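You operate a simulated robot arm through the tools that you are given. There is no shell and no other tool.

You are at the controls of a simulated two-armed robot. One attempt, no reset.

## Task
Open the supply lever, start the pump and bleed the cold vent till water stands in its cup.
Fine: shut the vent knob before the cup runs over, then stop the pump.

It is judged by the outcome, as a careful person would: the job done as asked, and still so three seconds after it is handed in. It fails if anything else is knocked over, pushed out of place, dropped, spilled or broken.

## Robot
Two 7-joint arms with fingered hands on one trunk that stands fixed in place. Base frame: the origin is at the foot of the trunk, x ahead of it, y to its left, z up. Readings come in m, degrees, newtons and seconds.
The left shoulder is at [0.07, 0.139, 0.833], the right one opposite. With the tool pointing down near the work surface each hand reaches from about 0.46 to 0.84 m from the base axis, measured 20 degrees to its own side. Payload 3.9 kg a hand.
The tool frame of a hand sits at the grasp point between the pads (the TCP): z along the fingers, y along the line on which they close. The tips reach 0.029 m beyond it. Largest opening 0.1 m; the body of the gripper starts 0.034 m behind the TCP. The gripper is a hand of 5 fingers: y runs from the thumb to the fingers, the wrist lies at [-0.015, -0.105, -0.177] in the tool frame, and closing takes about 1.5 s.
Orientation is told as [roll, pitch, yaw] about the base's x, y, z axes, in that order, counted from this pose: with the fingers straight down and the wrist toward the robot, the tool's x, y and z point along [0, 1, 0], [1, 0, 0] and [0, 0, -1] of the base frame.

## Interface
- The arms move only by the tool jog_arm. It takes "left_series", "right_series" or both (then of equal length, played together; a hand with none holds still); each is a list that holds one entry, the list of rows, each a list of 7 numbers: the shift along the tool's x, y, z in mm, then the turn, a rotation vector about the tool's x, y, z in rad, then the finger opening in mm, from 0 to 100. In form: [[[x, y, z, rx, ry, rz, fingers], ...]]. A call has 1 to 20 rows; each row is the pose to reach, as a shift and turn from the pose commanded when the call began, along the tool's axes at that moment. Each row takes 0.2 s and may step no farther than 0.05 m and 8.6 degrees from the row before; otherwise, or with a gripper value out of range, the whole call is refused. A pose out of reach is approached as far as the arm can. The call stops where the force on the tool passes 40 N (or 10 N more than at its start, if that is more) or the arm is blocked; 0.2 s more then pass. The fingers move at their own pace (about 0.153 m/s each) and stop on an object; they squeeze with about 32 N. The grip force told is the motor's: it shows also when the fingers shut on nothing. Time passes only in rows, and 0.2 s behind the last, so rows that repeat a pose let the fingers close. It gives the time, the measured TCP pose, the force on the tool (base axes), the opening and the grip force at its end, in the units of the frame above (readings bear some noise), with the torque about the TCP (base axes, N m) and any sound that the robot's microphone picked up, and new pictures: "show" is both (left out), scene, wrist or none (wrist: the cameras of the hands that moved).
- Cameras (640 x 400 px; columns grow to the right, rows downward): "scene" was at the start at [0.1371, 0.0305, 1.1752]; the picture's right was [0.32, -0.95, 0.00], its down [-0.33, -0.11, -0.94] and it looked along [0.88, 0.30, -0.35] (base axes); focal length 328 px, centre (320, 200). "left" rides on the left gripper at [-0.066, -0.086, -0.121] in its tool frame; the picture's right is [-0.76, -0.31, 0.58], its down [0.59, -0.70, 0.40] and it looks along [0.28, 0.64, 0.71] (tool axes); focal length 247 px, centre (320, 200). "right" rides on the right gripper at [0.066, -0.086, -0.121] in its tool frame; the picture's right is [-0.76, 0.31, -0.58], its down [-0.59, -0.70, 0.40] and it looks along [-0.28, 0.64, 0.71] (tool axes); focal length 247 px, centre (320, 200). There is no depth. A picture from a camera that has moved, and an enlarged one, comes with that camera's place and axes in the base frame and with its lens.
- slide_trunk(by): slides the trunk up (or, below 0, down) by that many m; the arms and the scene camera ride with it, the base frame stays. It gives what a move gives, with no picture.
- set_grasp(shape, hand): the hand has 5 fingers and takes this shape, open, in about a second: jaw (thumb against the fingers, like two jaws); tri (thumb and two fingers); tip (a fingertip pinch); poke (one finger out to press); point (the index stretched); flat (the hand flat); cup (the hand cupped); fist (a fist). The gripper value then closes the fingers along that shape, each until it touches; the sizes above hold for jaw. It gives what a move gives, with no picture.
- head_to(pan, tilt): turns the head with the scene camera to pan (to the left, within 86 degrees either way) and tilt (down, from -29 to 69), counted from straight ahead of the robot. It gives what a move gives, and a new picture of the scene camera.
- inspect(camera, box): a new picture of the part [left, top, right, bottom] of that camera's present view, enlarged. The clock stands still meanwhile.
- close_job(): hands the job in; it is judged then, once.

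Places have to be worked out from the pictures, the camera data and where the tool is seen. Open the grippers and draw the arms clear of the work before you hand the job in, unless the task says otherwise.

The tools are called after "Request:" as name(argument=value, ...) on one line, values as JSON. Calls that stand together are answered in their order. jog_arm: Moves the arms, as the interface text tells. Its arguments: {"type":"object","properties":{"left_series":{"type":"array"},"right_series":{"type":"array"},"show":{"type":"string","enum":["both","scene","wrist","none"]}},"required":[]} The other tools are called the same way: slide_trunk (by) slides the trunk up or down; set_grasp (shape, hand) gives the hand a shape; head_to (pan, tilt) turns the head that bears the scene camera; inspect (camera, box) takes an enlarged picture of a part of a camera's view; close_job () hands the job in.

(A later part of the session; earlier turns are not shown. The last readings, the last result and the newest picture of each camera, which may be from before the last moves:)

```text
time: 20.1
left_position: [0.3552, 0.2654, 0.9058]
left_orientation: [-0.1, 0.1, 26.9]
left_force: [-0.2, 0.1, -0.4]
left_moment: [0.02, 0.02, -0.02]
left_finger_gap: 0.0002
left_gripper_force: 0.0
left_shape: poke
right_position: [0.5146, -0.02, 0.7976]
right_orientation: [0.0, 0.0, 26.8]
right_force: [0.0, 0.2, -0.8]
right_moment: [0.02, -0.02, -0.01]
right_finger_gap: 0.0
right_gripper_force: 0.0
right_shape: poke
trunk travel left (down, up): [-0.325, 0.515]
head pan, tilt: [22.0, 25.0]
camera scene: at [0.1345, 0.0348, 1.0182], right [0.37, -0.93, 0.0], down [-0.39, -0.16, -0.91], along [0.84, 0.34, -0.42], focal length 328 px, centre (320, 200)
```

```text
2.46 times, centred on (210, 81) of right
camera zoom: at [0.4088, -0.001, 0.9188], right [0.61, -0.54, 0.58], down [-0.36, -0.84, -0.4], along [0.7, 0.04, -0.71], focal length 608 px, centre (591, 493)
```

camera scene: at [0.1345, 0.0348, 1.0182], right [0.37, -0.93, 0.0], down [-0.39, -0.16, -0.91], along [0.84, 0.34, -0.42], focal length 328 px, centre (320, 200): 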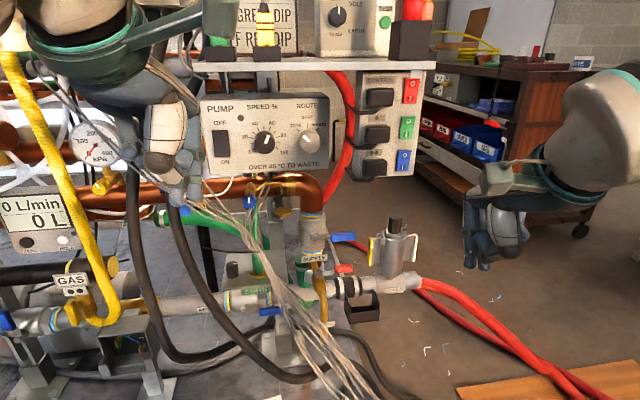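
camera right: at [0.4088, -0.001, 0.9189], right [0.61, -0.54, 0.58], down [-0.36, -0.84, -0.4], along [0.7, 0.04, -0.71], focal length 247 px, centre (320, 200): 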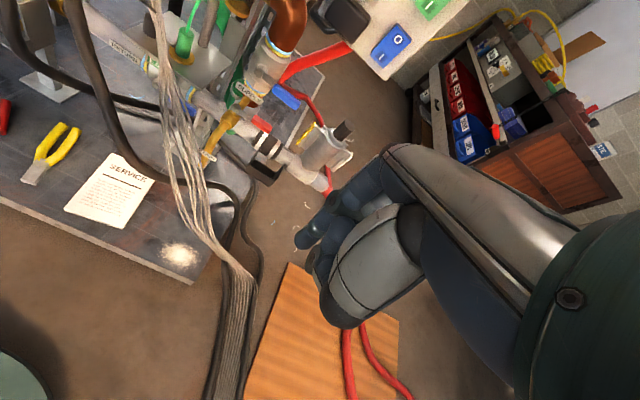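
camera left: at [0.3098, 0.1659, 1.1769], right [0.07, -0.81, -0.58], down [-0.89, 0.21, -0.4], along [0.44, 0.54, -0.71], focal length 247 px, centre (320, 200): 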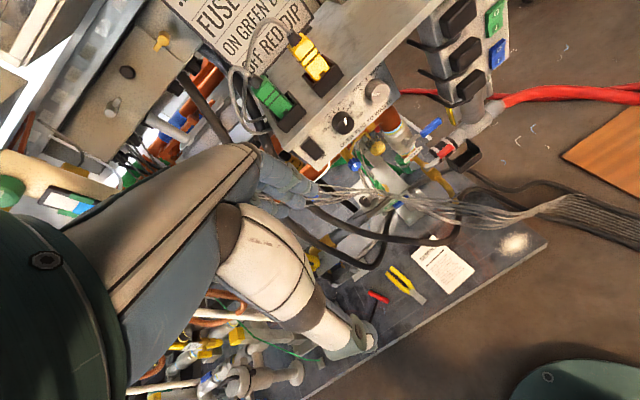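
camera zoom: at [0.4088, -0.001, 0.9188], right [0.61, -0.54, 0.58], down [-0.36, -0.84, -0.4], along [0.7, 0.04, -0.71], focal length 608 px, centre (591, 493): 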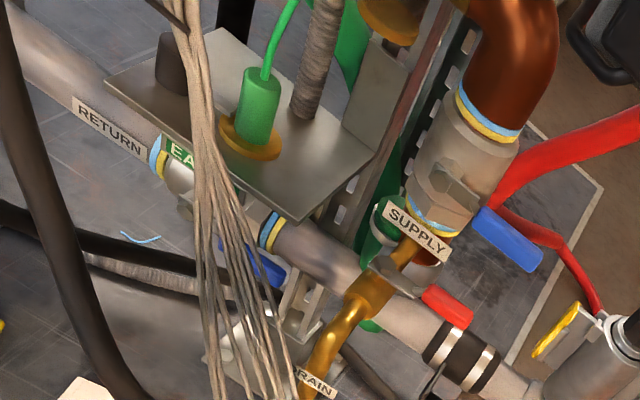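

The supply lever, drain and return valves are clear in this view; the right hand stays here for now. I bring the left hand down in front of the lever, pitching fingers forward (to 30° below horizontal).

Request:
jog_arm(left_series=[[[-17, 5, 31, -0.131, 0, 0, 0], [-34, 9, 62, -0.262, 0, 0, 0], [-51, 14, 92, -0.393, 0, 0, 0], [-68, 18, 123, -0.524, 0, 0, 0], [-85, 23, 154, -0.654, 0, 0, 0], [-102, 28, 185, -0.785, 0, 0, 0], [-119, 32, 215, -0.916, 0, 0, 0], [-136, 37, 246, -1.047, 0, 0, 0]]], show="both")

```text
time: 21.9
left_position: [0.4773, 0.1368, 0.6848]
left_orientation: [0.9, -53.6, 22.4]
left_force: [1.1, 0.1, 1.0]
left_moment: [0.02, -0.01, 0.0]
left_finger_gap: 0.0002
left_gripper_force: 0.0
left_shape: poke
left hand out of reach, approached as far as the arm can: row 5, 6, 7, 8
right_position: [0.5154, -0.019, 0.7954]
right_orientation: [0.1, 0.2, 26.8]
right_force: [0.4, 0.2, -0.4]
right_moment: [-0.03, 0.04, 0.0]
right_finger_gap: 0.0001
right_gripper_force: 0.0
right_shape: poke
trunk travel left (down, up): [-0.325, 0.515]
head pan, tilt: [22.0, 25.0]
camera scene: at [0.137, 0.0364, 1.0177], right [0.38, -0.93, 0.0], down [-0.39, -0.16, -0.9], along [0.84, 0.34, -0.43], focal length 328 px, centre (320, 200)
camera left: at [0.3668, 0.0168, 0.6869], right [0.56, -0.58, -0.6], down [-0.32, 0.51, -0.8], along [0.77, 0.64, 0.1], focal length 247 px, centre (320, 200)
```

scene: 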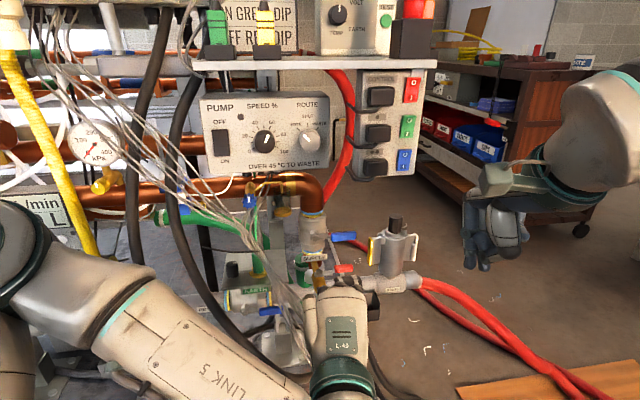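
left: 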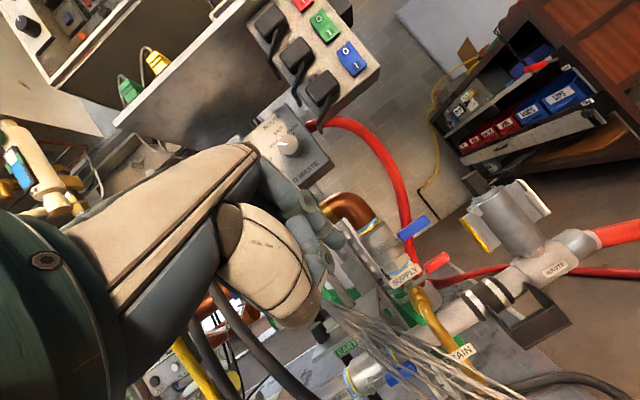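

The left arm now lies well, hand at (0.477, 0.137, 0.685) with fingers pitched forward. I advance toward a stand-off just short of and below the handle, levelling the fingers a bit.

Request:
jog_arm(left_series=[[[-8, 9, 43, -0.05, 0, 0, 0], [-16, 19, 86, -0.1, 0, 0, 0], [-24, 29, 129, -0.15, 0, 0, 0], [-32, 38, 172, -0.2, 0, 0, 0], [-40, 48, 215, -0.25, 0, 0, 0], [-48, 57, 258, -0.3, 0, 0, 0]]], show="both")

Request:
inspect(camera="scene", box=[260, 200, 460, 325])

```text
time: 23.4
left_position: [0.7142, 0.1876, 0.579]
left_orientation: [1.9, -71.1, 21.4]
left_force: [0.1, -0.2, 0.0]
left_moment: [0.03, 0.02, 0.01]
left_finger_gap: 0.0002
left_gripper_force: 0.1
left_shape: poke
right_position: [0.5146, -0.0207, 0.7965]
right_orientation: [0.1, 0.0, 26.8]
right_force: [0.1, 0.3, -0.5]
right_moment: [0.01, 0.0, 0.0]
right_finger_gap: 0.0
right_gripper_force: 0.1
right_shape: poke
trunk travel left (down, up): [-0.325, 0.515]
head pan, tilt: [22.0, 25.0]
camera scene: at [0.1348, 0.0349, 1.0182], right [0.37, -0.93, 0.0], down [-0.39, -0.16, -0.91], along [0.84, 0.34, -0.42], focal length 328 px, centre (320, 200)
camera left: at [0.6096, 0.0718, 0.5363], right [0.71, -0.52, -0.49], down [-0.1, 0.61, -0.79], along [0.7, 0.6, 0.38], focal length 247 px, centre (320, 200)
```

scene: 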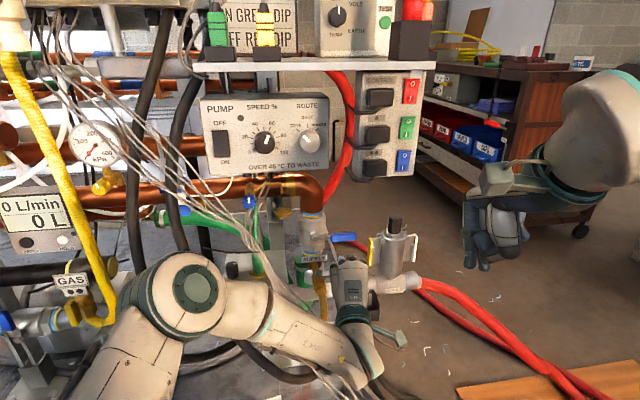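
left: 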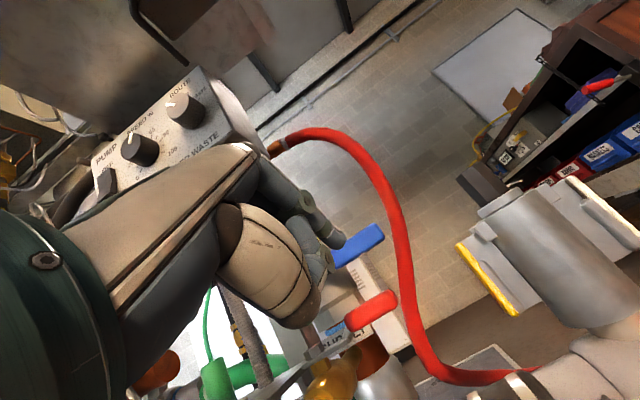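

```text
3.20 times, centred on (360, 262) of scene
camera zoom: at [0.1348, 0.0349, 1.0182], right [0.37, -0.93, 0.0], down [-0.39, -0.16, -0.91], along [0.84, 0.34, -0.42], focal length 1050 px, centre (192, 0)
```

zoom: 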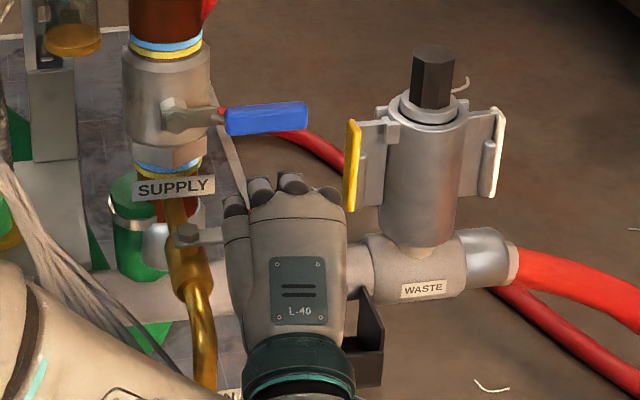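

The index would have to pass beside the red drain handle (about (0.76, 0.23, 0.53)) sitting just in front and below, so lifting from below is poor. I back off a little, raise, and try the fingertip pinch ("tip") to take the handle from above-front instead.

Request:
jog_arm(left_series=[[[0, 15, -35, 0, 0, 0, 0], [0, 30, -70, 0, 0, 0, 0]]], show="none")

Request:
set_grasp(hand="left", shape="tip")

Request:
jog_arm(left_series=[[[0, 0, 0, 0.1, 0, 0, 40], [0, 5, 0, 0.2, 0, 0, 40], [0, 10, 0, 0.3, 0, 0, 40], [0, 10, 0, 0.3, 0, 0, 40]]], show="both")

Request:
inspect(camera="left", box=[160, 120, 480, 320])

Request:
inspect(camera="scene", box=[260, 200, 460, 325])

```text
time: 23.9
left_position: [0.6626, 0.1652, 0.629]
left_orientation: [1.8, -70.9, 21.4]
left_force: [-0.7, 0.7, 0.3]
left_moment: [-0.01, 0.0, -0.01]
left_finger_gap: 0.0001
left_gripper_force: 0.0
left_shape: poke
right_position: [0.5144, -0.0204, 0.7982]
right_orientation: [-0.1, 0.0, 26.9]
right_force: [0.1, -0.5, 0.9]
right_moment: [-0.02, 0.03, 0.01]
right_finger_gap: 0.0
right_gripper_force: 0.0
right_shape: poke
trunk travel left (down, up): [-0.325, 0.515]
head pan, tilt: [22.0, 25.0]
```

```text
time: 24.9
left_position: [0.663, 0.1652, 0.6308]
left_orientation: [1.7, -71.0, 21.6]
left_force: [-0.9, 0.1, 0.7]
left_moment: [0.0, -0.01, 0.02]
left_finger_gap: 0.0997
left_gripper_force: 0.1
left_shape: tip
right_position: [0.5138, -0.0209, 0.7974]
right_orientation: [-0.1, 0.0, 26.9]
right_force: [-0.5, -0.3, -0.5]
right_moment: [0.02, 0.03, 0.02]
right_finger_gap: 0.0002
right_gripper_force: 0.1
right_shape: poke
trunk travel left (down, up): [-0.325, 0.515]
head pan, tilt: [22.0, 25.0]
```

```text
time: 25.9
left_position: [0.6655, 0.167, 0.6398]
left_orientation: [1.0, -53.7, 22.5]
left_force: [-0.2, 0.4, 0.2]
left_moment: [-0.03, 0.0, -0.01]
left_finger_gap: 0.0406
left_gripper_force: 0.1
left_shape: tip
right_position: [0.5149, -0.0206, 0.7988]
right_orientation: [0.1, -0.1, 26.8]
right_force: [-0.7, 0.3, -0.4]
right_moment: [-0.02, -0.01, 0.0]
right_finger_gap: 0.0001
right_gripper_force: 0.0
right_shape: poke
trunk travel left (down, up): [-0.325, 0.515]
head pan, tilt: [22.0, 25.0]
camera scene: at [0.1345, 0.0348, 1.0182], right [0.37, -0.93, 0.0], down [-0.39, -0.16, -0.91], along [0.84, 0.34, -0.42], focal length 328 px, centre (320, 200)
camera left: at [0.5567, 0.0469, 0.6413], right [0.56, -0.58, -0.6], down [-0.32, 0.51, -0.8], along [0.77, 0.64, 0.1], focal length 247 px, centre (320, 200)
```

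scene: 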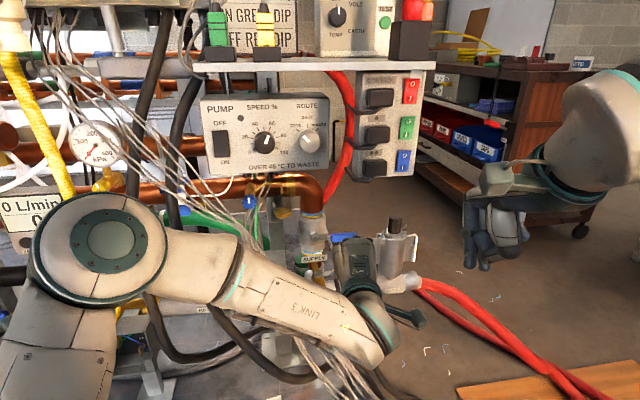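
left: 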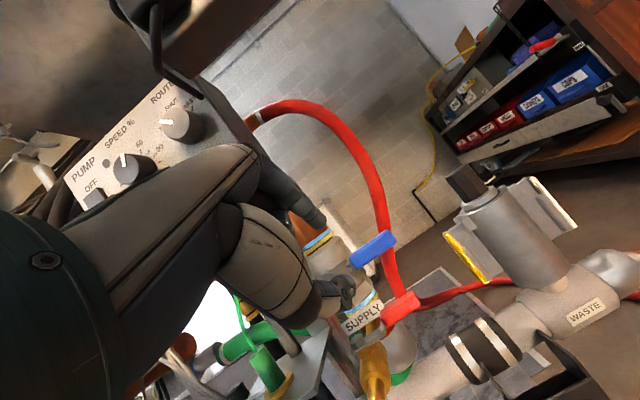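

```text
2.00 times, centred on (320, 220) of left
camera zoom: at [0.5567, 0.0469, 0.6413], right [0.56, -0.58, -0.6], down [-0.32, 0.51, -0.8], along [0.77, 0.64, 0.1], focal length 494 px, centre (320, 160)
```

zoom: 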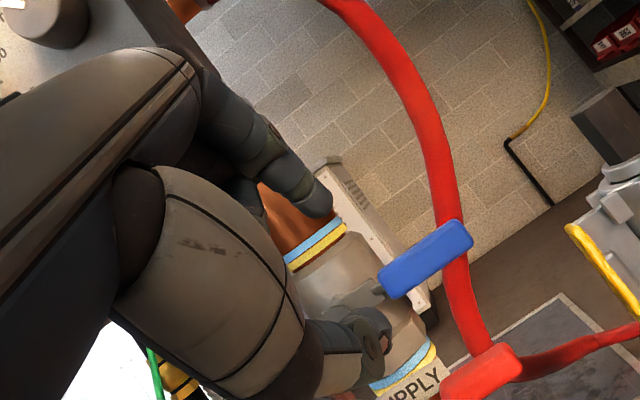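

```text
3.20 times, centred on (360, 262) of scene
camera zoom: at [0.1345, 0.0348, 1.0182], right [0.37, -0.93, 0.0], down [-0.39, -0.16, -0.91], along [0.84, 0.34, -0.42], focal length 1050 px, centre (192, 0)
```

zoom: 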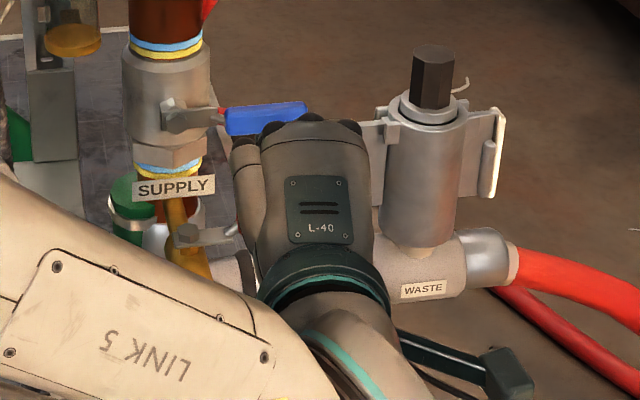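

Index (upper) and thumb (lower) now open like a small jaw around the TCP, and the handle lies ahead. I move to about 6 cm short of it on the pinch line, with the pinch opened to 60 mm.

Request:
jog_arm(left_series=[[[0, 30, 15, 0, 0, 0, 60], [1, 50, 50, 0, 0, 0, 60], [2, 60, 90, 0, 0, 0, 60], [2, 60, 115, 0, 0, 0, 60]]], show="both")

Request:
inspect(camera="left", box=[160, 120, 480, 320])

Request:
inspect(camera="scene", box=[260, 180, 460, 305])

```text
time: 26.9
left_position: [0.7833, 0.2179, 0.6198]
left_orientation: [1.0, -53.8, 22.4]
left_force: [-0.1, -0.6, -0.1]
left_moment: [0.0, 0.0, -0.01]
left_finger_gap: 0.06
left_gripper_force: 0.0
left_shape: tip
right_position: [0.5146, -0.0205, 0.7976]
right_orientation: [-0.1, -0.1, 26.8]
right_force: [0.1, 0.1, 0.3]
right_moment: [-0.03, -0.03, -0.01]
right_finger_gap: 0.0
right_gripper_force: 0.1
right_shape: poke
trunk travel left (down, up): [-0.325, 0.515]
head pan, tilt: [22.0, 25.0]
camera scene: at [0.1347, 0.0348, 1.0182], right [0.37, -0.93, 0.0], down [-0.39, -0.16, -0.91], along [0.84, 0.34, -0.42], focal length 328 px, centre (320, 200)
camera left: at [0.6747, 0.0996, 0.6218], right [0.56, -0.58, -0.6], down [-0.32, 0.51, -0.8], along [0.77, 0.64, 0.1], focal length 247 px, centre (320, 200)
```

scene: 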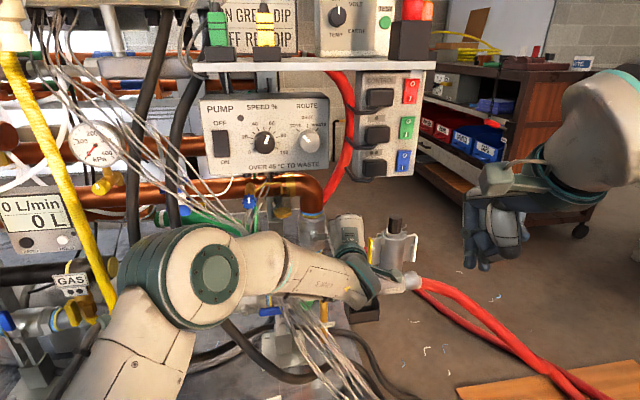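
left: 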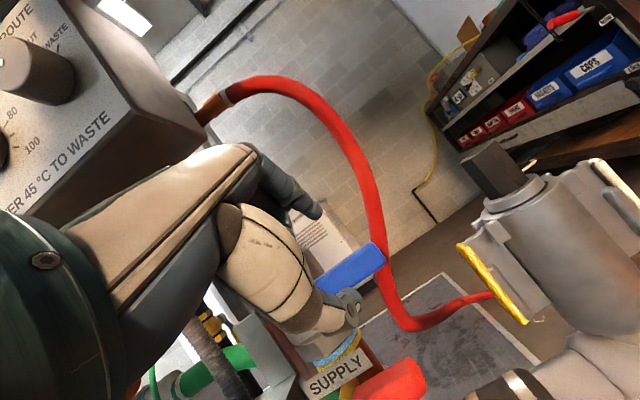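

```text
2.00 times, centred on (320, 220) of left
camera zoom: at [0.6747, 0.0996, 0.6218], right [0.56, -0.58, -0.6], down [-0.32, 0.51, -0.8], along [0.77, 0.64, 0.1], focal length 494 px, centre (320, 160)
```

zoom: 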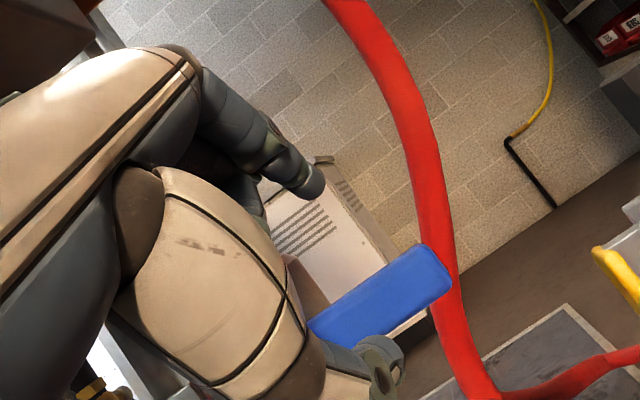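

```text
3.20 times, centred on (360, 242) of scene
camera zoom: at [0.1347, 0.0348, 1.0182], right [0.37, -0.93, 0.0], down [-0.39, -0.16, -0.91], along [0.84, 0.34, -0.42], focal length 1050 px, centre (192, 64)
```

zoom: 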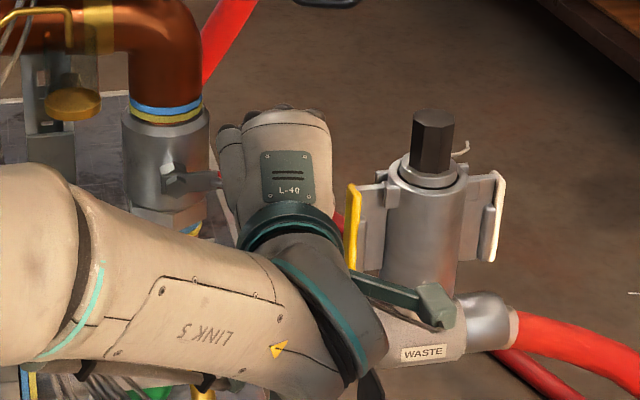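

The handle is exactly on the pinch axis, about 60 mm ahead of the TCP. I advance 54 mm and narrow the pinch to a loose cage around it.

Request:
jog_arm(left_series=[[[0, 0, 27, 0, 0, 0, 60], [0, 0, 54, 0, 0, 0, 60], [0, 0, 54, 0, 0, 0, 32], [0, 0, 54, 0, 0, 0, 32]]], show="both")

Request:
inspect(camera="left", box=[160, 120, 480, 320])

Request:
inspect(camera="scene", box=[260, 180, 460, 305])

```text
time: 27.9
left_position: [0.8227, 0.2357, 0.5878]
left_orientation: [1.1, -53.9, 22.4]
left_force: [0.5, -0.9, -0.1]
left_moment: [0.02, 0.01, 0.02]
left_finger_gap: 0.0325
left_gripper_force: 0.0
left_shape: tip
right_position: [0.5148, -0.0206, 0.7982]
right_orientation: [0.0, 0.0, 26.8]
right_force: [-0.9, 0.0, 0.4]
right_moment: [-0.01, 0.01, 0.02]
right_finger_gap: 0.0001
right_gripper_force: 0.2
right_shape: poke
trunk travel left (down, up): [-0.325, 0.515]
head pan, tilt: [22.0, 25.0]
camera scene: at [0.1345, 0.0348, 1.0182], right [0.37, -0.93, 0.0], down [-0.39, -0.16, -0.91], along [0.84, 0.34, -0.42], focal length 328 px, centre (320, 200)
camera left: at [0.7132, 0.1157, 0.5905], right [0.56, -0.58, -0.6], down [-0.32, 0.51, -0.8], along [0.77, 0.64, 0.1], focal length 247 px, centre (320, 200)
```

scene: 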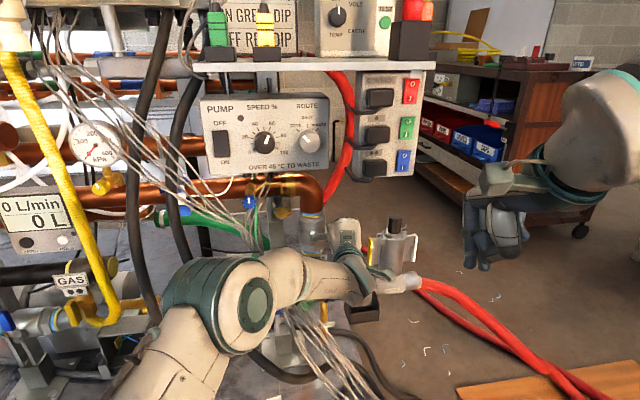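
left: 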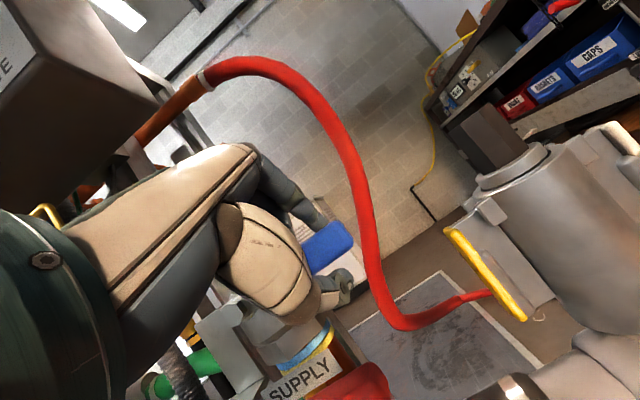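

```text
2.00 times, centred on (320, 220) of left
camera zoom: at [0.7132, 0.1157, 0.5905], right [0.56, -0.58, -0.6], down [-0.32, 0.51, -0.8], along [0.77, 0.64, 0.1], focal length 494 px, centre (320, 160)
```

zoom: 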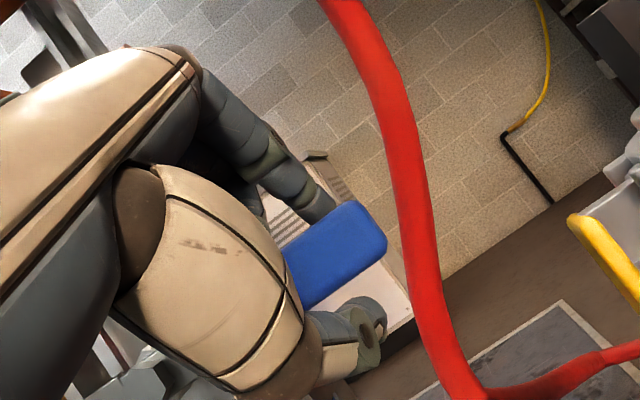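

```text
3.20 times, centred on (360, 242) of scene
camera zoom: at [0.1345, 0.0348, 1.0182], right [0.37, -0.93, 0.0], down [-0.39, -0.16, -0.91], along [0.84, 0.34, -0.42], focal length 1050 px, centre (192, 64)
```

zoom: 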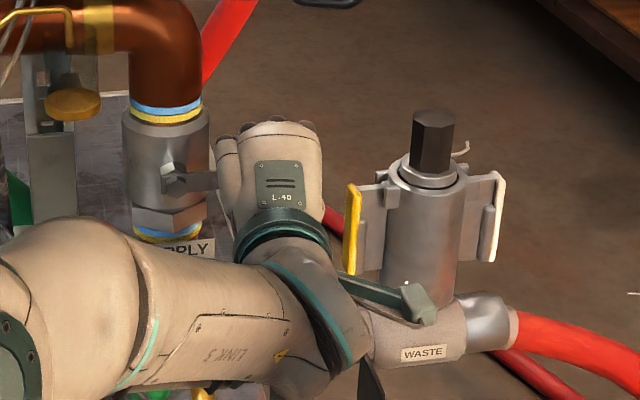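

The handle sits in the cage between index and thumb. I try the usual opening direction (counter-clockwise, upward) along the arc about the pivot, starting with a small piece to feel for resistance.

Request:
jog_arm(left_series=[[[0.7, 8.8, -6.6, -0.019, -0.076, -0.104, 30], [2.8, 17.4, -13.3, -0.038, -0.152, -0.207, 30]]], show="both")

Request:
inspect(camera="left", box=[160, 120, 480, 320])

Request:
inspect(camera="scene", box=[260, 180, 460, 305])

```text
time: 28.4
left_position: [0.8207, 0.2385, 0.6095]
left_orientation: [-24.3, -53.5, 43.0]
left_force: [-0.8, 1.0, -3.5]
left_moment: [0.05, 0.0, 0.04]
left_finger_gap: 0.0304
left_gripper_force: 0.0
left_shape: tip
right_position: [0.5151, -0.0206, 0.7964]
right_orientation: [0.1, 0.0, 26.8]
right_force: [-0.1, 0.6, 0.3]
right_moment: [-0.01, -0.02, -0.02]
right_finger_gap: 0.0
right_gripper_force: 0.1
right_shape: poke
trunk travel left (down, up): [-0.325, 0.515]
head pan, tilt: [22.0, 25.0]
camera scene: at [0.1349, 0.0351, 1.0181], right [0.37, -0.93, 0.0], down [-0.39, -0.16, -0.91], along [0.84, 0.34, -0.42], focal length 328 px, centre (320, 200)
camera left: at [0.7109, 0.1197, 0.6224], right [0.62, -0.69, -0.37], down [-0.2, 0.32, -0.93], along [0.75, 0.65, 0.06], focal length 247 px, centre (320, 200)
```

scene: 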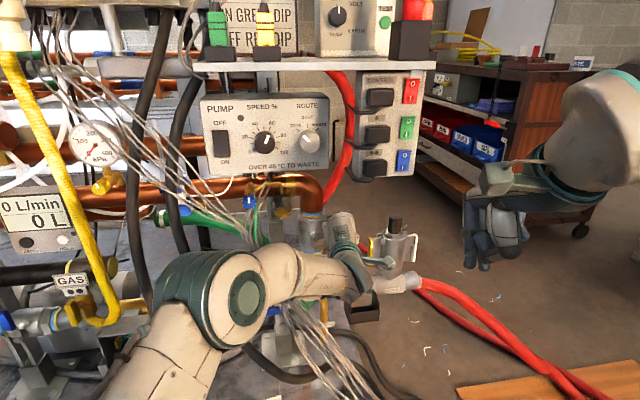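
left: 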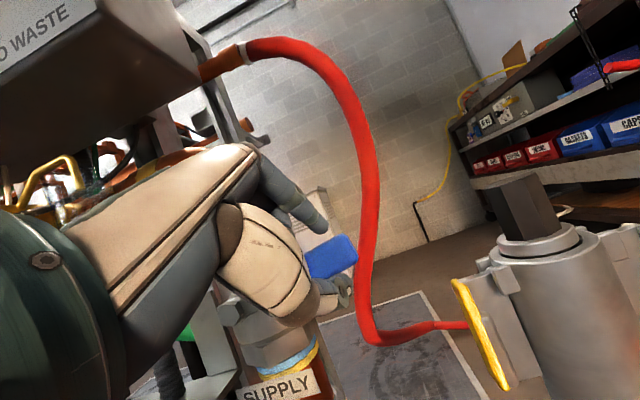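

```text
2.00 times, centred on (320, 220) of left
camera zoom: at [0.7109, 0.1197, 0.6224], right [0.62, -0.69, -0.37], down [-0.2, 0.32, -0.93], along [0.75, 0.65, 0.06], focal length 494 px, centre (320, 160)
```

zoom: 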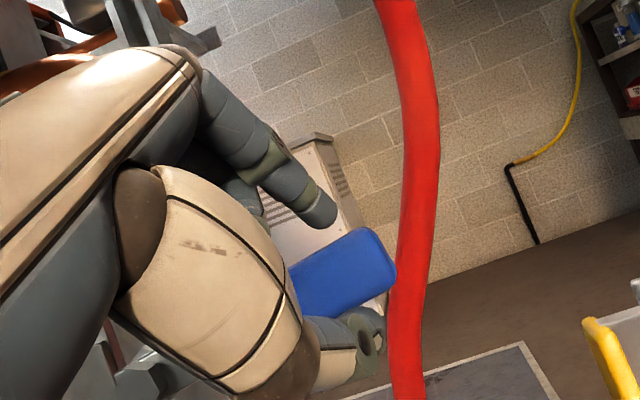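

```text
3.20 times, centred on (360, 242) of scene
camera zoom: at [0.1349, 0.0351, 1.0181], right [0.37, -0.93, 0.0], down [-0.39, -0.16, -0.91], along [0.84, 0.34, -0.42], focal length 1050 px, centre (192, 64)
```

zoom: 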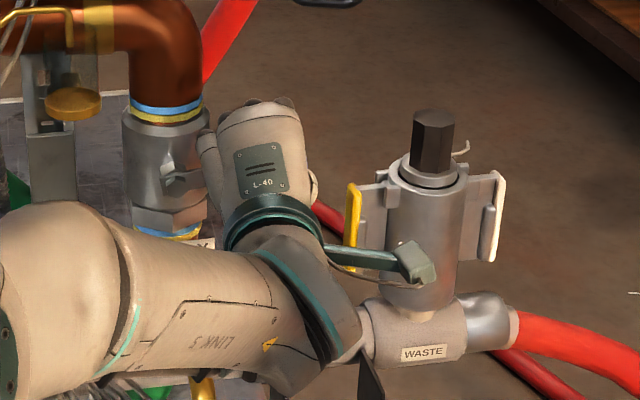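

The lever follows with only a few newtons, so upward is a free direction. Since hand and handle turn together, I repeat the same arc pieces for another 30°.

Request:
jog_arm(left_series=[[[0.7, 8.8, -6.6, -0.019, -0.076, -0.104, 30], [2.8, 17.4, -13.3, -0.038, -0.152, -0.207, 30], [6.3, 25.5, -19.9, -0.057, -0.229, -0.311, 30], [11.1, 33.1, -26.3, -0.076, -0.305, -0.414, 30]]], show="both")

Request:
inspect(camera="left", box=[160, 120, 480, 320])

Request:
inspect(camera="scene", box=[260, 160, 460, 285])

```text
time: 29.4
left_position: [0.8125, 0.2558, 0.6489]
left_orientation: [-63.7, -40.0, 72.2]
left_force: [-1.4, -0.7, -3.2]
left_moment: [0.05, 0.1, -0.01]
left_finger_gap: 0.0314
left_gripper_force: 0.0
left_shape: tip
right_position: [0.5149, -0.0188, 0.7969]
right_orientation: [-0.1, 0.0, 26.9]
right_force: [-0.5, 0.7, 0.0]
right_moment: [0.01, -0.02, 0.02]
right_finger_gap: 0.0
right_gripper_force: 0.0
right_shape: poke
trunk travel left (down, up): [-0.325, 0.515]
head pan, tilt: [22.0, 25.0]
camera scene: at [0.135, 0.035, 1.0182], right [0.37, -0.93, 0.0], down [-0.39, -0.16, -0.91], along [0.84, 0.34, -0.42], focal length 328 px, centre (320, 200)
camera left: at [0.6943, 0.1487, 0.6795], right [0.66, -0.74, 0.13], down [0.06, -0.11, -0.99], along [0.75, 0.66, -0.03], focal length 247 px, centre (320, 200)
```

scene: 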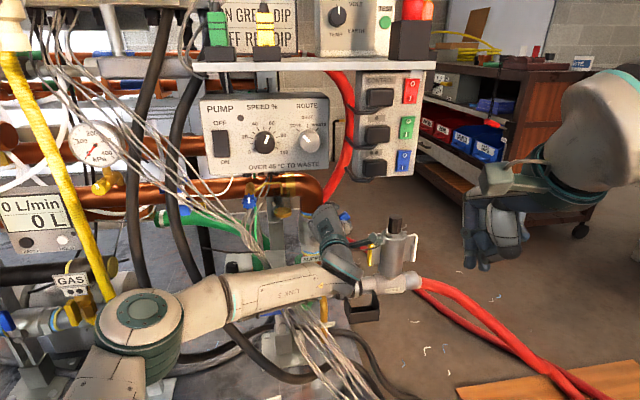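
left: 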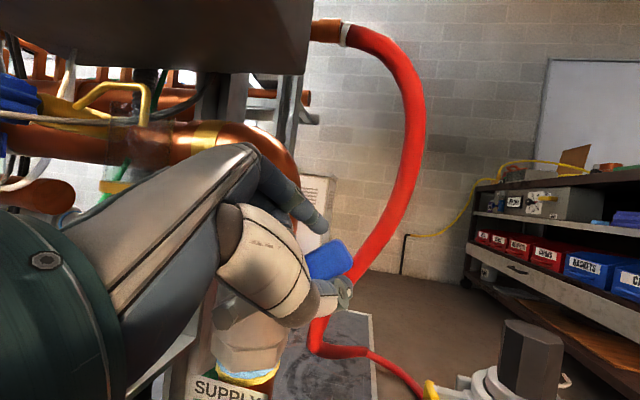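

```text
2.00 times, centred on (320, 220) of left
camera zoom: at [0.6943, 0.1487, 0.6795], right [0.66, -0.74, 0.13], down [0.06, -0.11, -0.99], along [0.75, 0.66, -0.03], focal length 494 px, centre (320, 160)
```

zoom: 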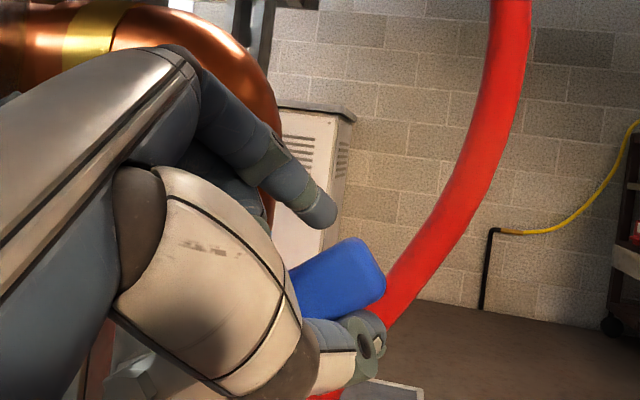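

```text
3.20 times, centred on (360, 222) of scene
camera zoom: at [0.135, 0.035, 1.0182], right [0.37, -0.93, 0.0], down [-0.39, -0.16, -0.91], along [0.84, 0.34, -0.42], focal length 1050 px, centre (192, 128)
```

zoom: 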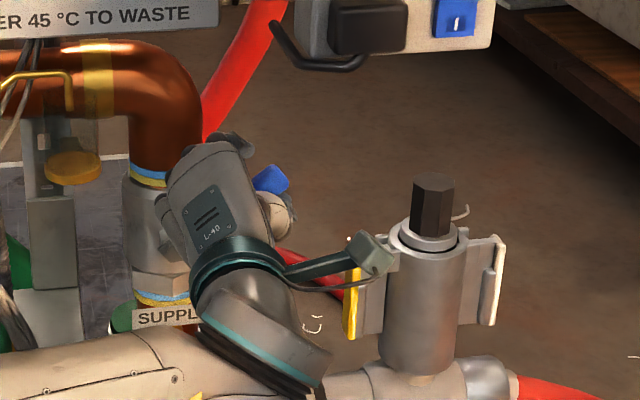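

The lever is up about 45° with low force. Further on, the index would meet the copper elbow, so I open the cage, withdraw along the finger axis, and will finish by pushing from the right with one finger.

Request:
jog_arm(left_series=[[[0, 0, 0, 0, 0, 0, 50], [0, 0, -10, 0, 0, 0, 55], [0, 0, -45, 0, 0, 0, 55], [0, 0, -85, 0, 0, 0, 55]]], show="none")

Request:
set_grasp(hand="left", shape="poke")

Request:
inspect(camera="left", box=[0, 0, 640, 400])

Request:
inspect(camera="scene", box=[260, 160, 460, 285])

```text
time: 30.4
left_position: [0.7311, 0.2563, 0.6783]
left_orientation: [-63.6, -39.8, 72.1]
left_force: [0.6, -0.2, 0.1]
left_moment: [0.02, 0.0, 0.0]
left_finger_gap: 0.0547
left_gripper_force: 0.1
left_shape: tip
right_position: [0.5139, -0.0201, 0.7974]
right_orientation: [0.0, -0.1, 26.8]
right_force: [-0.7, -0.1, 0.3]
right_moment: [0.0, 0.0, 0.01]
right_finger_gap: 0.0
right_gripper_force: 0.1
right_shape: poke
trunk travel left (down, up): [-0.325, 0.515]
head pan, tilt: [22.0, 25.0]
```

```text
time: 31.4
left_position: [0.7336, 0.257, 0.6795]
left_orientation: [-63.7, -39.9, 72.1]
left_force: [-0.1, -0.4, 0.6]
left_moment: [0.03, 0.02, 0.03]
left_finger_gap: 0.0001
left_gripper_force: 0.1
left_shape: poke
right_position: [0.5143, -0.0208, 0.7983]
right_orientation: [0.1, -0.1, 26.8]
right_force: [-0.2, 0.1, 0.0]
right_moment: [-0.01, -0.02, 0.0]
right_finger_gap: 0.0
right_gripper_force: 0.0
right_shape: poke
trunk travel left (down, up): [-0.325, 0.515]
head pan, tilt: [22.0, 25.0]
```

```text
1.00 times, centred on (320, 200) of left (not enlarged: the box is as wide or as high as the picture)
camera zoom: at [0.6154, 0.1485, 0.7091], right [0.66, -0.74, 0.13], down [0.06, -0.11, -0.99], along [0.75, 0.66, -0.03], focal length 247 px, centre (320, 200)
```

zoom: 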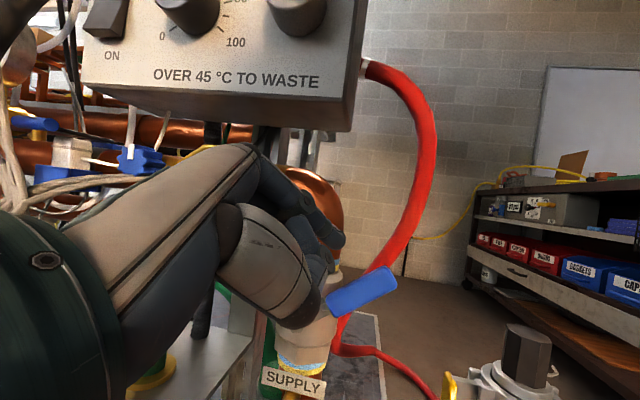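

```text
3.20 times, centred on (360, 222) of scene
camera zoom: at [0.1345, 0.0348, 1.0182], right [0.37, -0.93, 0.0], down [-0.39, -0.16, -0.91], along [0.84, 0.34, -0.42], focal length 1050 px, centre (192, 128)
```

zoom: 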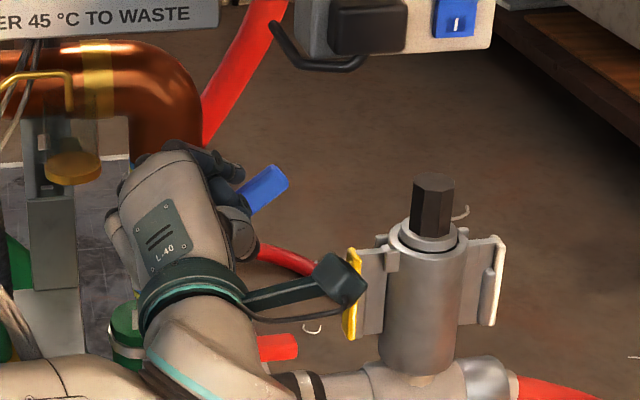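

The lever now stands about 37° up; the hand is withdrawn with the index ready. I shift to the lower right of the handle and advance the finger next to it.

Request:
jog_arm(left_series=[[[10, -20, 0, 0, 0, 0, 0], [20, -41, 20, 0, 0, 0, 0], [20, -41, 62, 0, 0, 0, 0], [20, -41, 104, 0, 0, 0, 0]]], show="both")

Request:
inspect(camera="left", box=[160, 120, 480, 320])

Request:
inspect(camera="scene", box=[260, 160, 460, 285])

```text
time: 32.4
left_position: [0.8138, 0.2282, 0.6215]
left_orientation: [-62.0, -39.5, 70.9]
left_force: [-26.1, -13.6, -2.0]
left_moment: [0.04, 0.04, 0.79]
left_finger_gap: 0.0001
left_gripper_force: 0.1
left_shape: poke
left hand out of reach, approached as far as the arm can: row 3, 4
right_position: [0.5131, -0.0214, 0.7986]
right_orientation: [0.0, -0.2, 26.8]
right_force: [-0.4, 0.1, -0.5]
right_moment: [-0.01, -0.04, 0.0]
right_finger_gap: 0.0002
right_gripper_force: 0.0
right_shape: poke
trunk travel left (down, up): [-0.325, 0.515]
head pan, tilt: [22.0, 25.0]
camera scene: at [0.1321, 0.0334, 1.0186], right [0.37, -0.93, 0.0], down [-0.39, -0.16, -0.91], along [0.84, 0.34, -0.42], focal length 328 px, centre (320, 200)
camera left: at [0.698, 0.1207, 0.6558], right [0.66, -0.74, 0.11], down [0.04, -0.11, -0.99], along [0.75, 0.66, -0.04], focal length 247 px, centre (320, 200)
```

scene: 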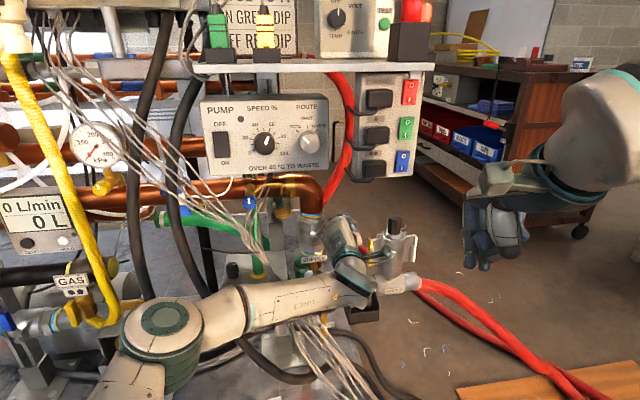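
left: 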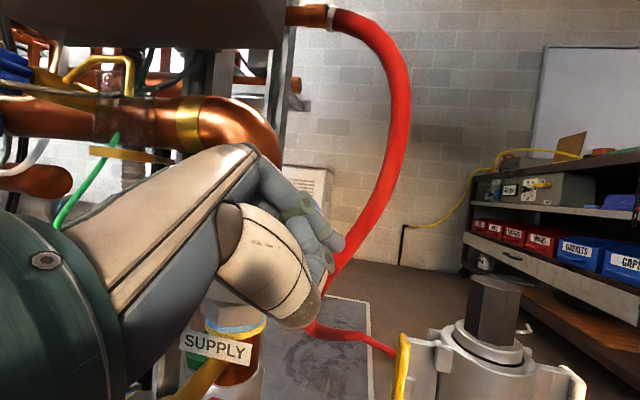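

```text
2.00 times, centred on (320, 220) of left
camera zoom: at [0.698, 0.1207, 0.6558], right [0.66, -0.74, 0.11], down [0.04, -0.11, -0.99], along [0.75, 0.66, -0.04], focal length 494 px, centre (320, 160)
```

zoom: 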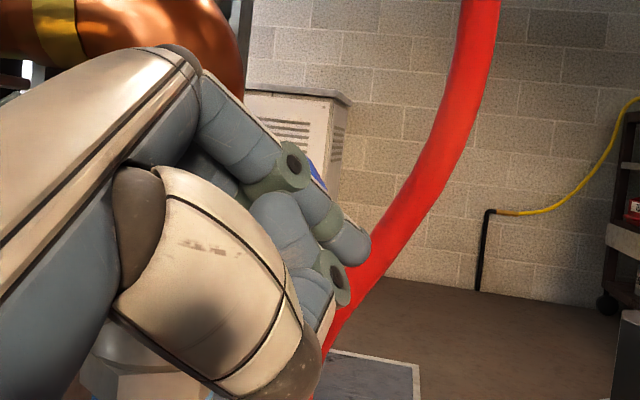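

```text
3.20 times, centred on (360, 222) of scene
camera zoom: at [0.1321, 0.0334, 1.0186], right [0.37, -0.93, 0.0], down [-0.39, -0.16, -0.91], along [0.84, 0.34, -0.42], focal length 1050 px, centre (192, 128)
```

zoom: 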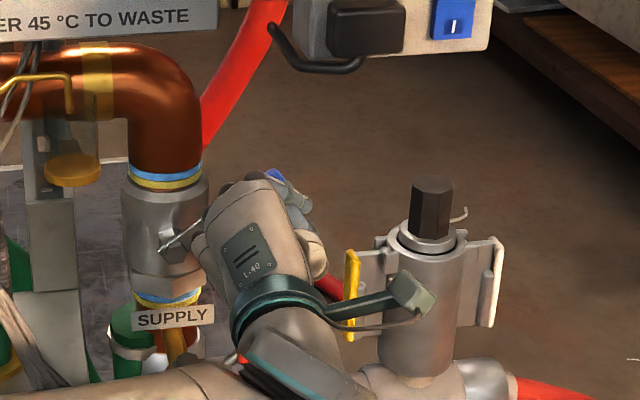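

The readings show 29 N back along the rig direction: the index meets the front corner of the handle end, and this wrist roll is near its limit. I back off straight and undo most of the roll.

Request:
jog_arm(left_series=[[[0, 0, -30, 0, 0, 0, 0], [0, 0, -70, 0.02, 0.082, 0.112, 0], [0, 0, -100, 0.041, 0.164, 0.223, 0], [0, 0, -110, 0.061, 0.246, 0.335, 0], [0, 0, -110, 0.082, 0.328, 0.446, 0], [0, 0, -110, 0.102, 0.41, 0.558, 0]]], show="both")

Request:
inspect(camera="scene", box=[260, 160, 460, 285])

```text
time: 33.8
left_position: [0.7121, 0.2338, 0.6604]
left_orientation: [-6.4, -54.2, 28.5]
left_force: [0.2, -0.4, 0.6]
left_moment: [-0.02, 0.01, -0.04]
left_finger_gap: 0.0001
left_gripper_force: 0.0
left_shape: poke
right_position: [0.5149, -0.0205, 0.7976]
right_orientation: [0.0, -0.1, 26.8]
right_force: [0.3, -0.2, 0.4]
right_moment: [0.0, 0.02, -0.02]
right_finger_gap: 0.0
right_gripper_force: 0.0
right_shape: poke
trunk travel left (down, up): [-0.325, 0.515]
head pan, tilt: [22.0, 25.0]
camera scene: at [0.1344, 0.0347, 1.0182], right [0.37, -0.93, 0.0], down [-0.39, -0.16, -0.91], along [0.84, 0.34, -0.42], focal length 328 px, centre (320, 200)
camera left: at [0.6012, 0.1149, 0.6645], right [0.58, -0.61, -0.53], down [-0.29, 0.46, -0.84], along [0.76, 0.64, 0.09], focal length 247 px, centre (320, 200)
```

scene: 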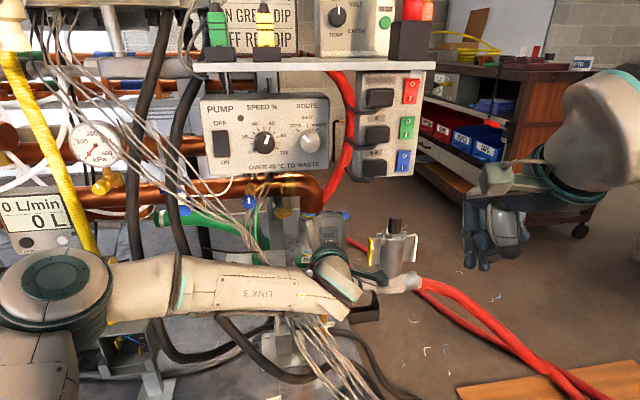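
left: 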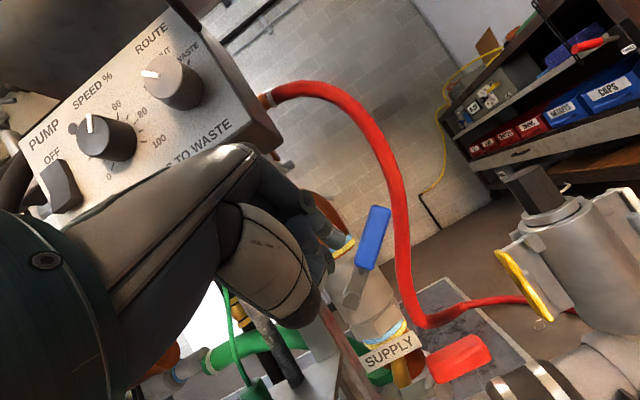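

```text
3.20 times, centred on (360, 222) of scene
camera zoom: at [0.1344, 0.0347, 1.0182], right [0.37, -0.93, 0.0], down [-0.39, -0.16, -0.91], along [0.84, 0.34, -0.42], focal length 1050 px, centre (192, 128)
```

zoom: 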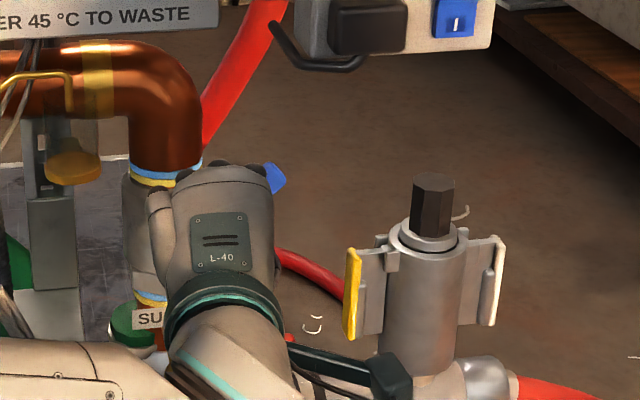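

The handle stands at about 40°. I level the fingers, move right of the handle line, and advance the index beneath-right of the handle with more clearance.

Request:
jog_arm(left_series=[[[-27, -8, 10, -0.1, 0, 0, 0], [-54, -15, 21, -0.2, 0, 0, 0], [-54, -8, 50, -0.3, 0, 0, 0], [-47, 1, 80, -0.3, 0, 0, 0], [-38, 8, 112, -0.3, 0, 0, 0]]], show="both")

Request:
inspect(camera="left", box=[160, 120, 480, 320])

Request:
inspect(camera="scene", box=[260, 160, 460, 285])

```text
time: 35.0
left_position: [0.8159, 0.2303, 0.6031]
left_orientation: [-12.2, -71.2, 34.7]
left_force: [-1.4, -3.0, -3.2]
left_moment: [0.02, 0.0, 0.01]
left_finger_gap: 0.0
left_gripper_force: 0.1
left_shape: poke
right_position: [0.5154, -0.0215, 0.7972]
right_orientation: [0.0, 0.0, 26.8]
right_force: [-0.7, -0.4, -0.3]
right_moment: [0.01, 0.0, -0.01]
right_finger_gap: 0.0
right_gripper_force: 0.1
right_shape: poke
trunk travel left (down, up): [-0.325, 0.515]
head pan, tilt: [22.0, 25.0]
camera scene: at [0.1346, 0.0344, 1.0182], right [0.37, -0.93, 0.0], down [-0.39, -0.16, -0.91], along [0.84, 0.34, -0.42], focal length 328 px, centre (320, 200)
camera left: at [0.7125, 0.1124, 0.5653], right [0.72, -0.55, -0.42], down [-0.06, 0.55, -0.83], along [0.69, 0.63, 0.36], focal length 247 px, centre (320, 200)
```

scene: 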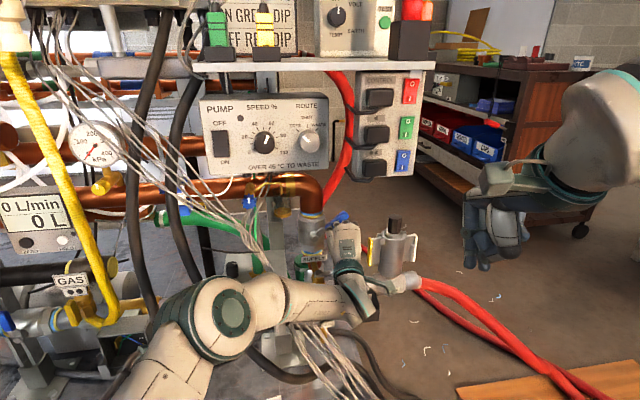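
left: 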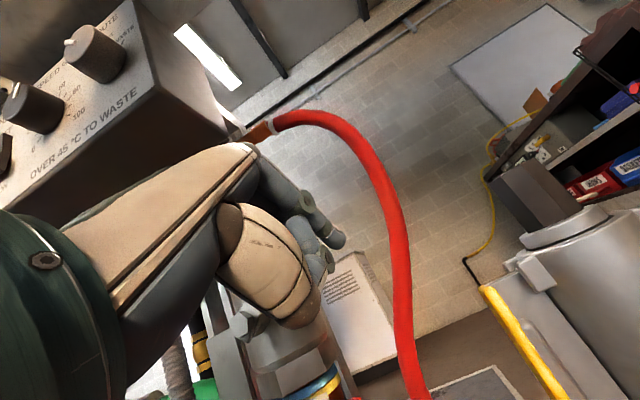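

```text
2.00 times, centred on (320, 220) of left
camera zoom: at [0.7125, 0.1124, 0.5653], right [0.72, -0.55, -0.42], down [-0.06, 0.55, -0.83], along [0.69, 0.63, 0.36], focal length 494 px, centre (320, 160)
```

zoom: 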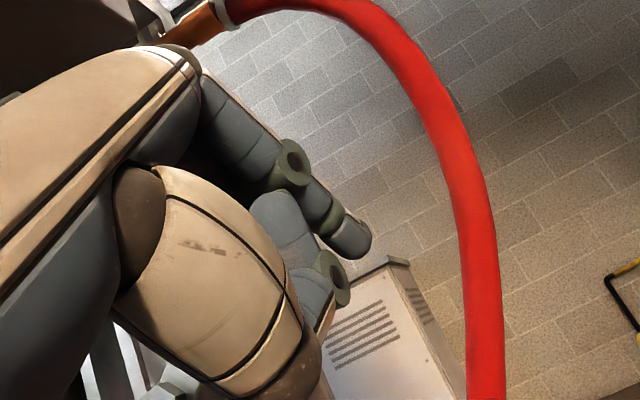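

```text
3.20 times, centred on (360, 222) of scene
camera zoom: at [0.1346, 0.0344, 1.0182], right [0.37, -0.93, 0.0], down [-0.39, -0.16, -0.91], along [0.84, 0.34, -0.42], focal length 1050 px, centre (192, 128)
```

zoom: 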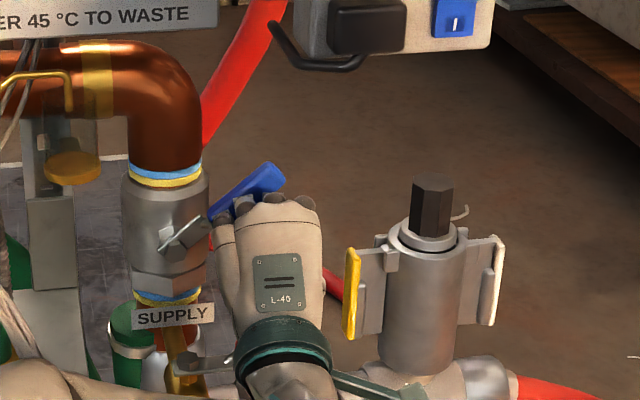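

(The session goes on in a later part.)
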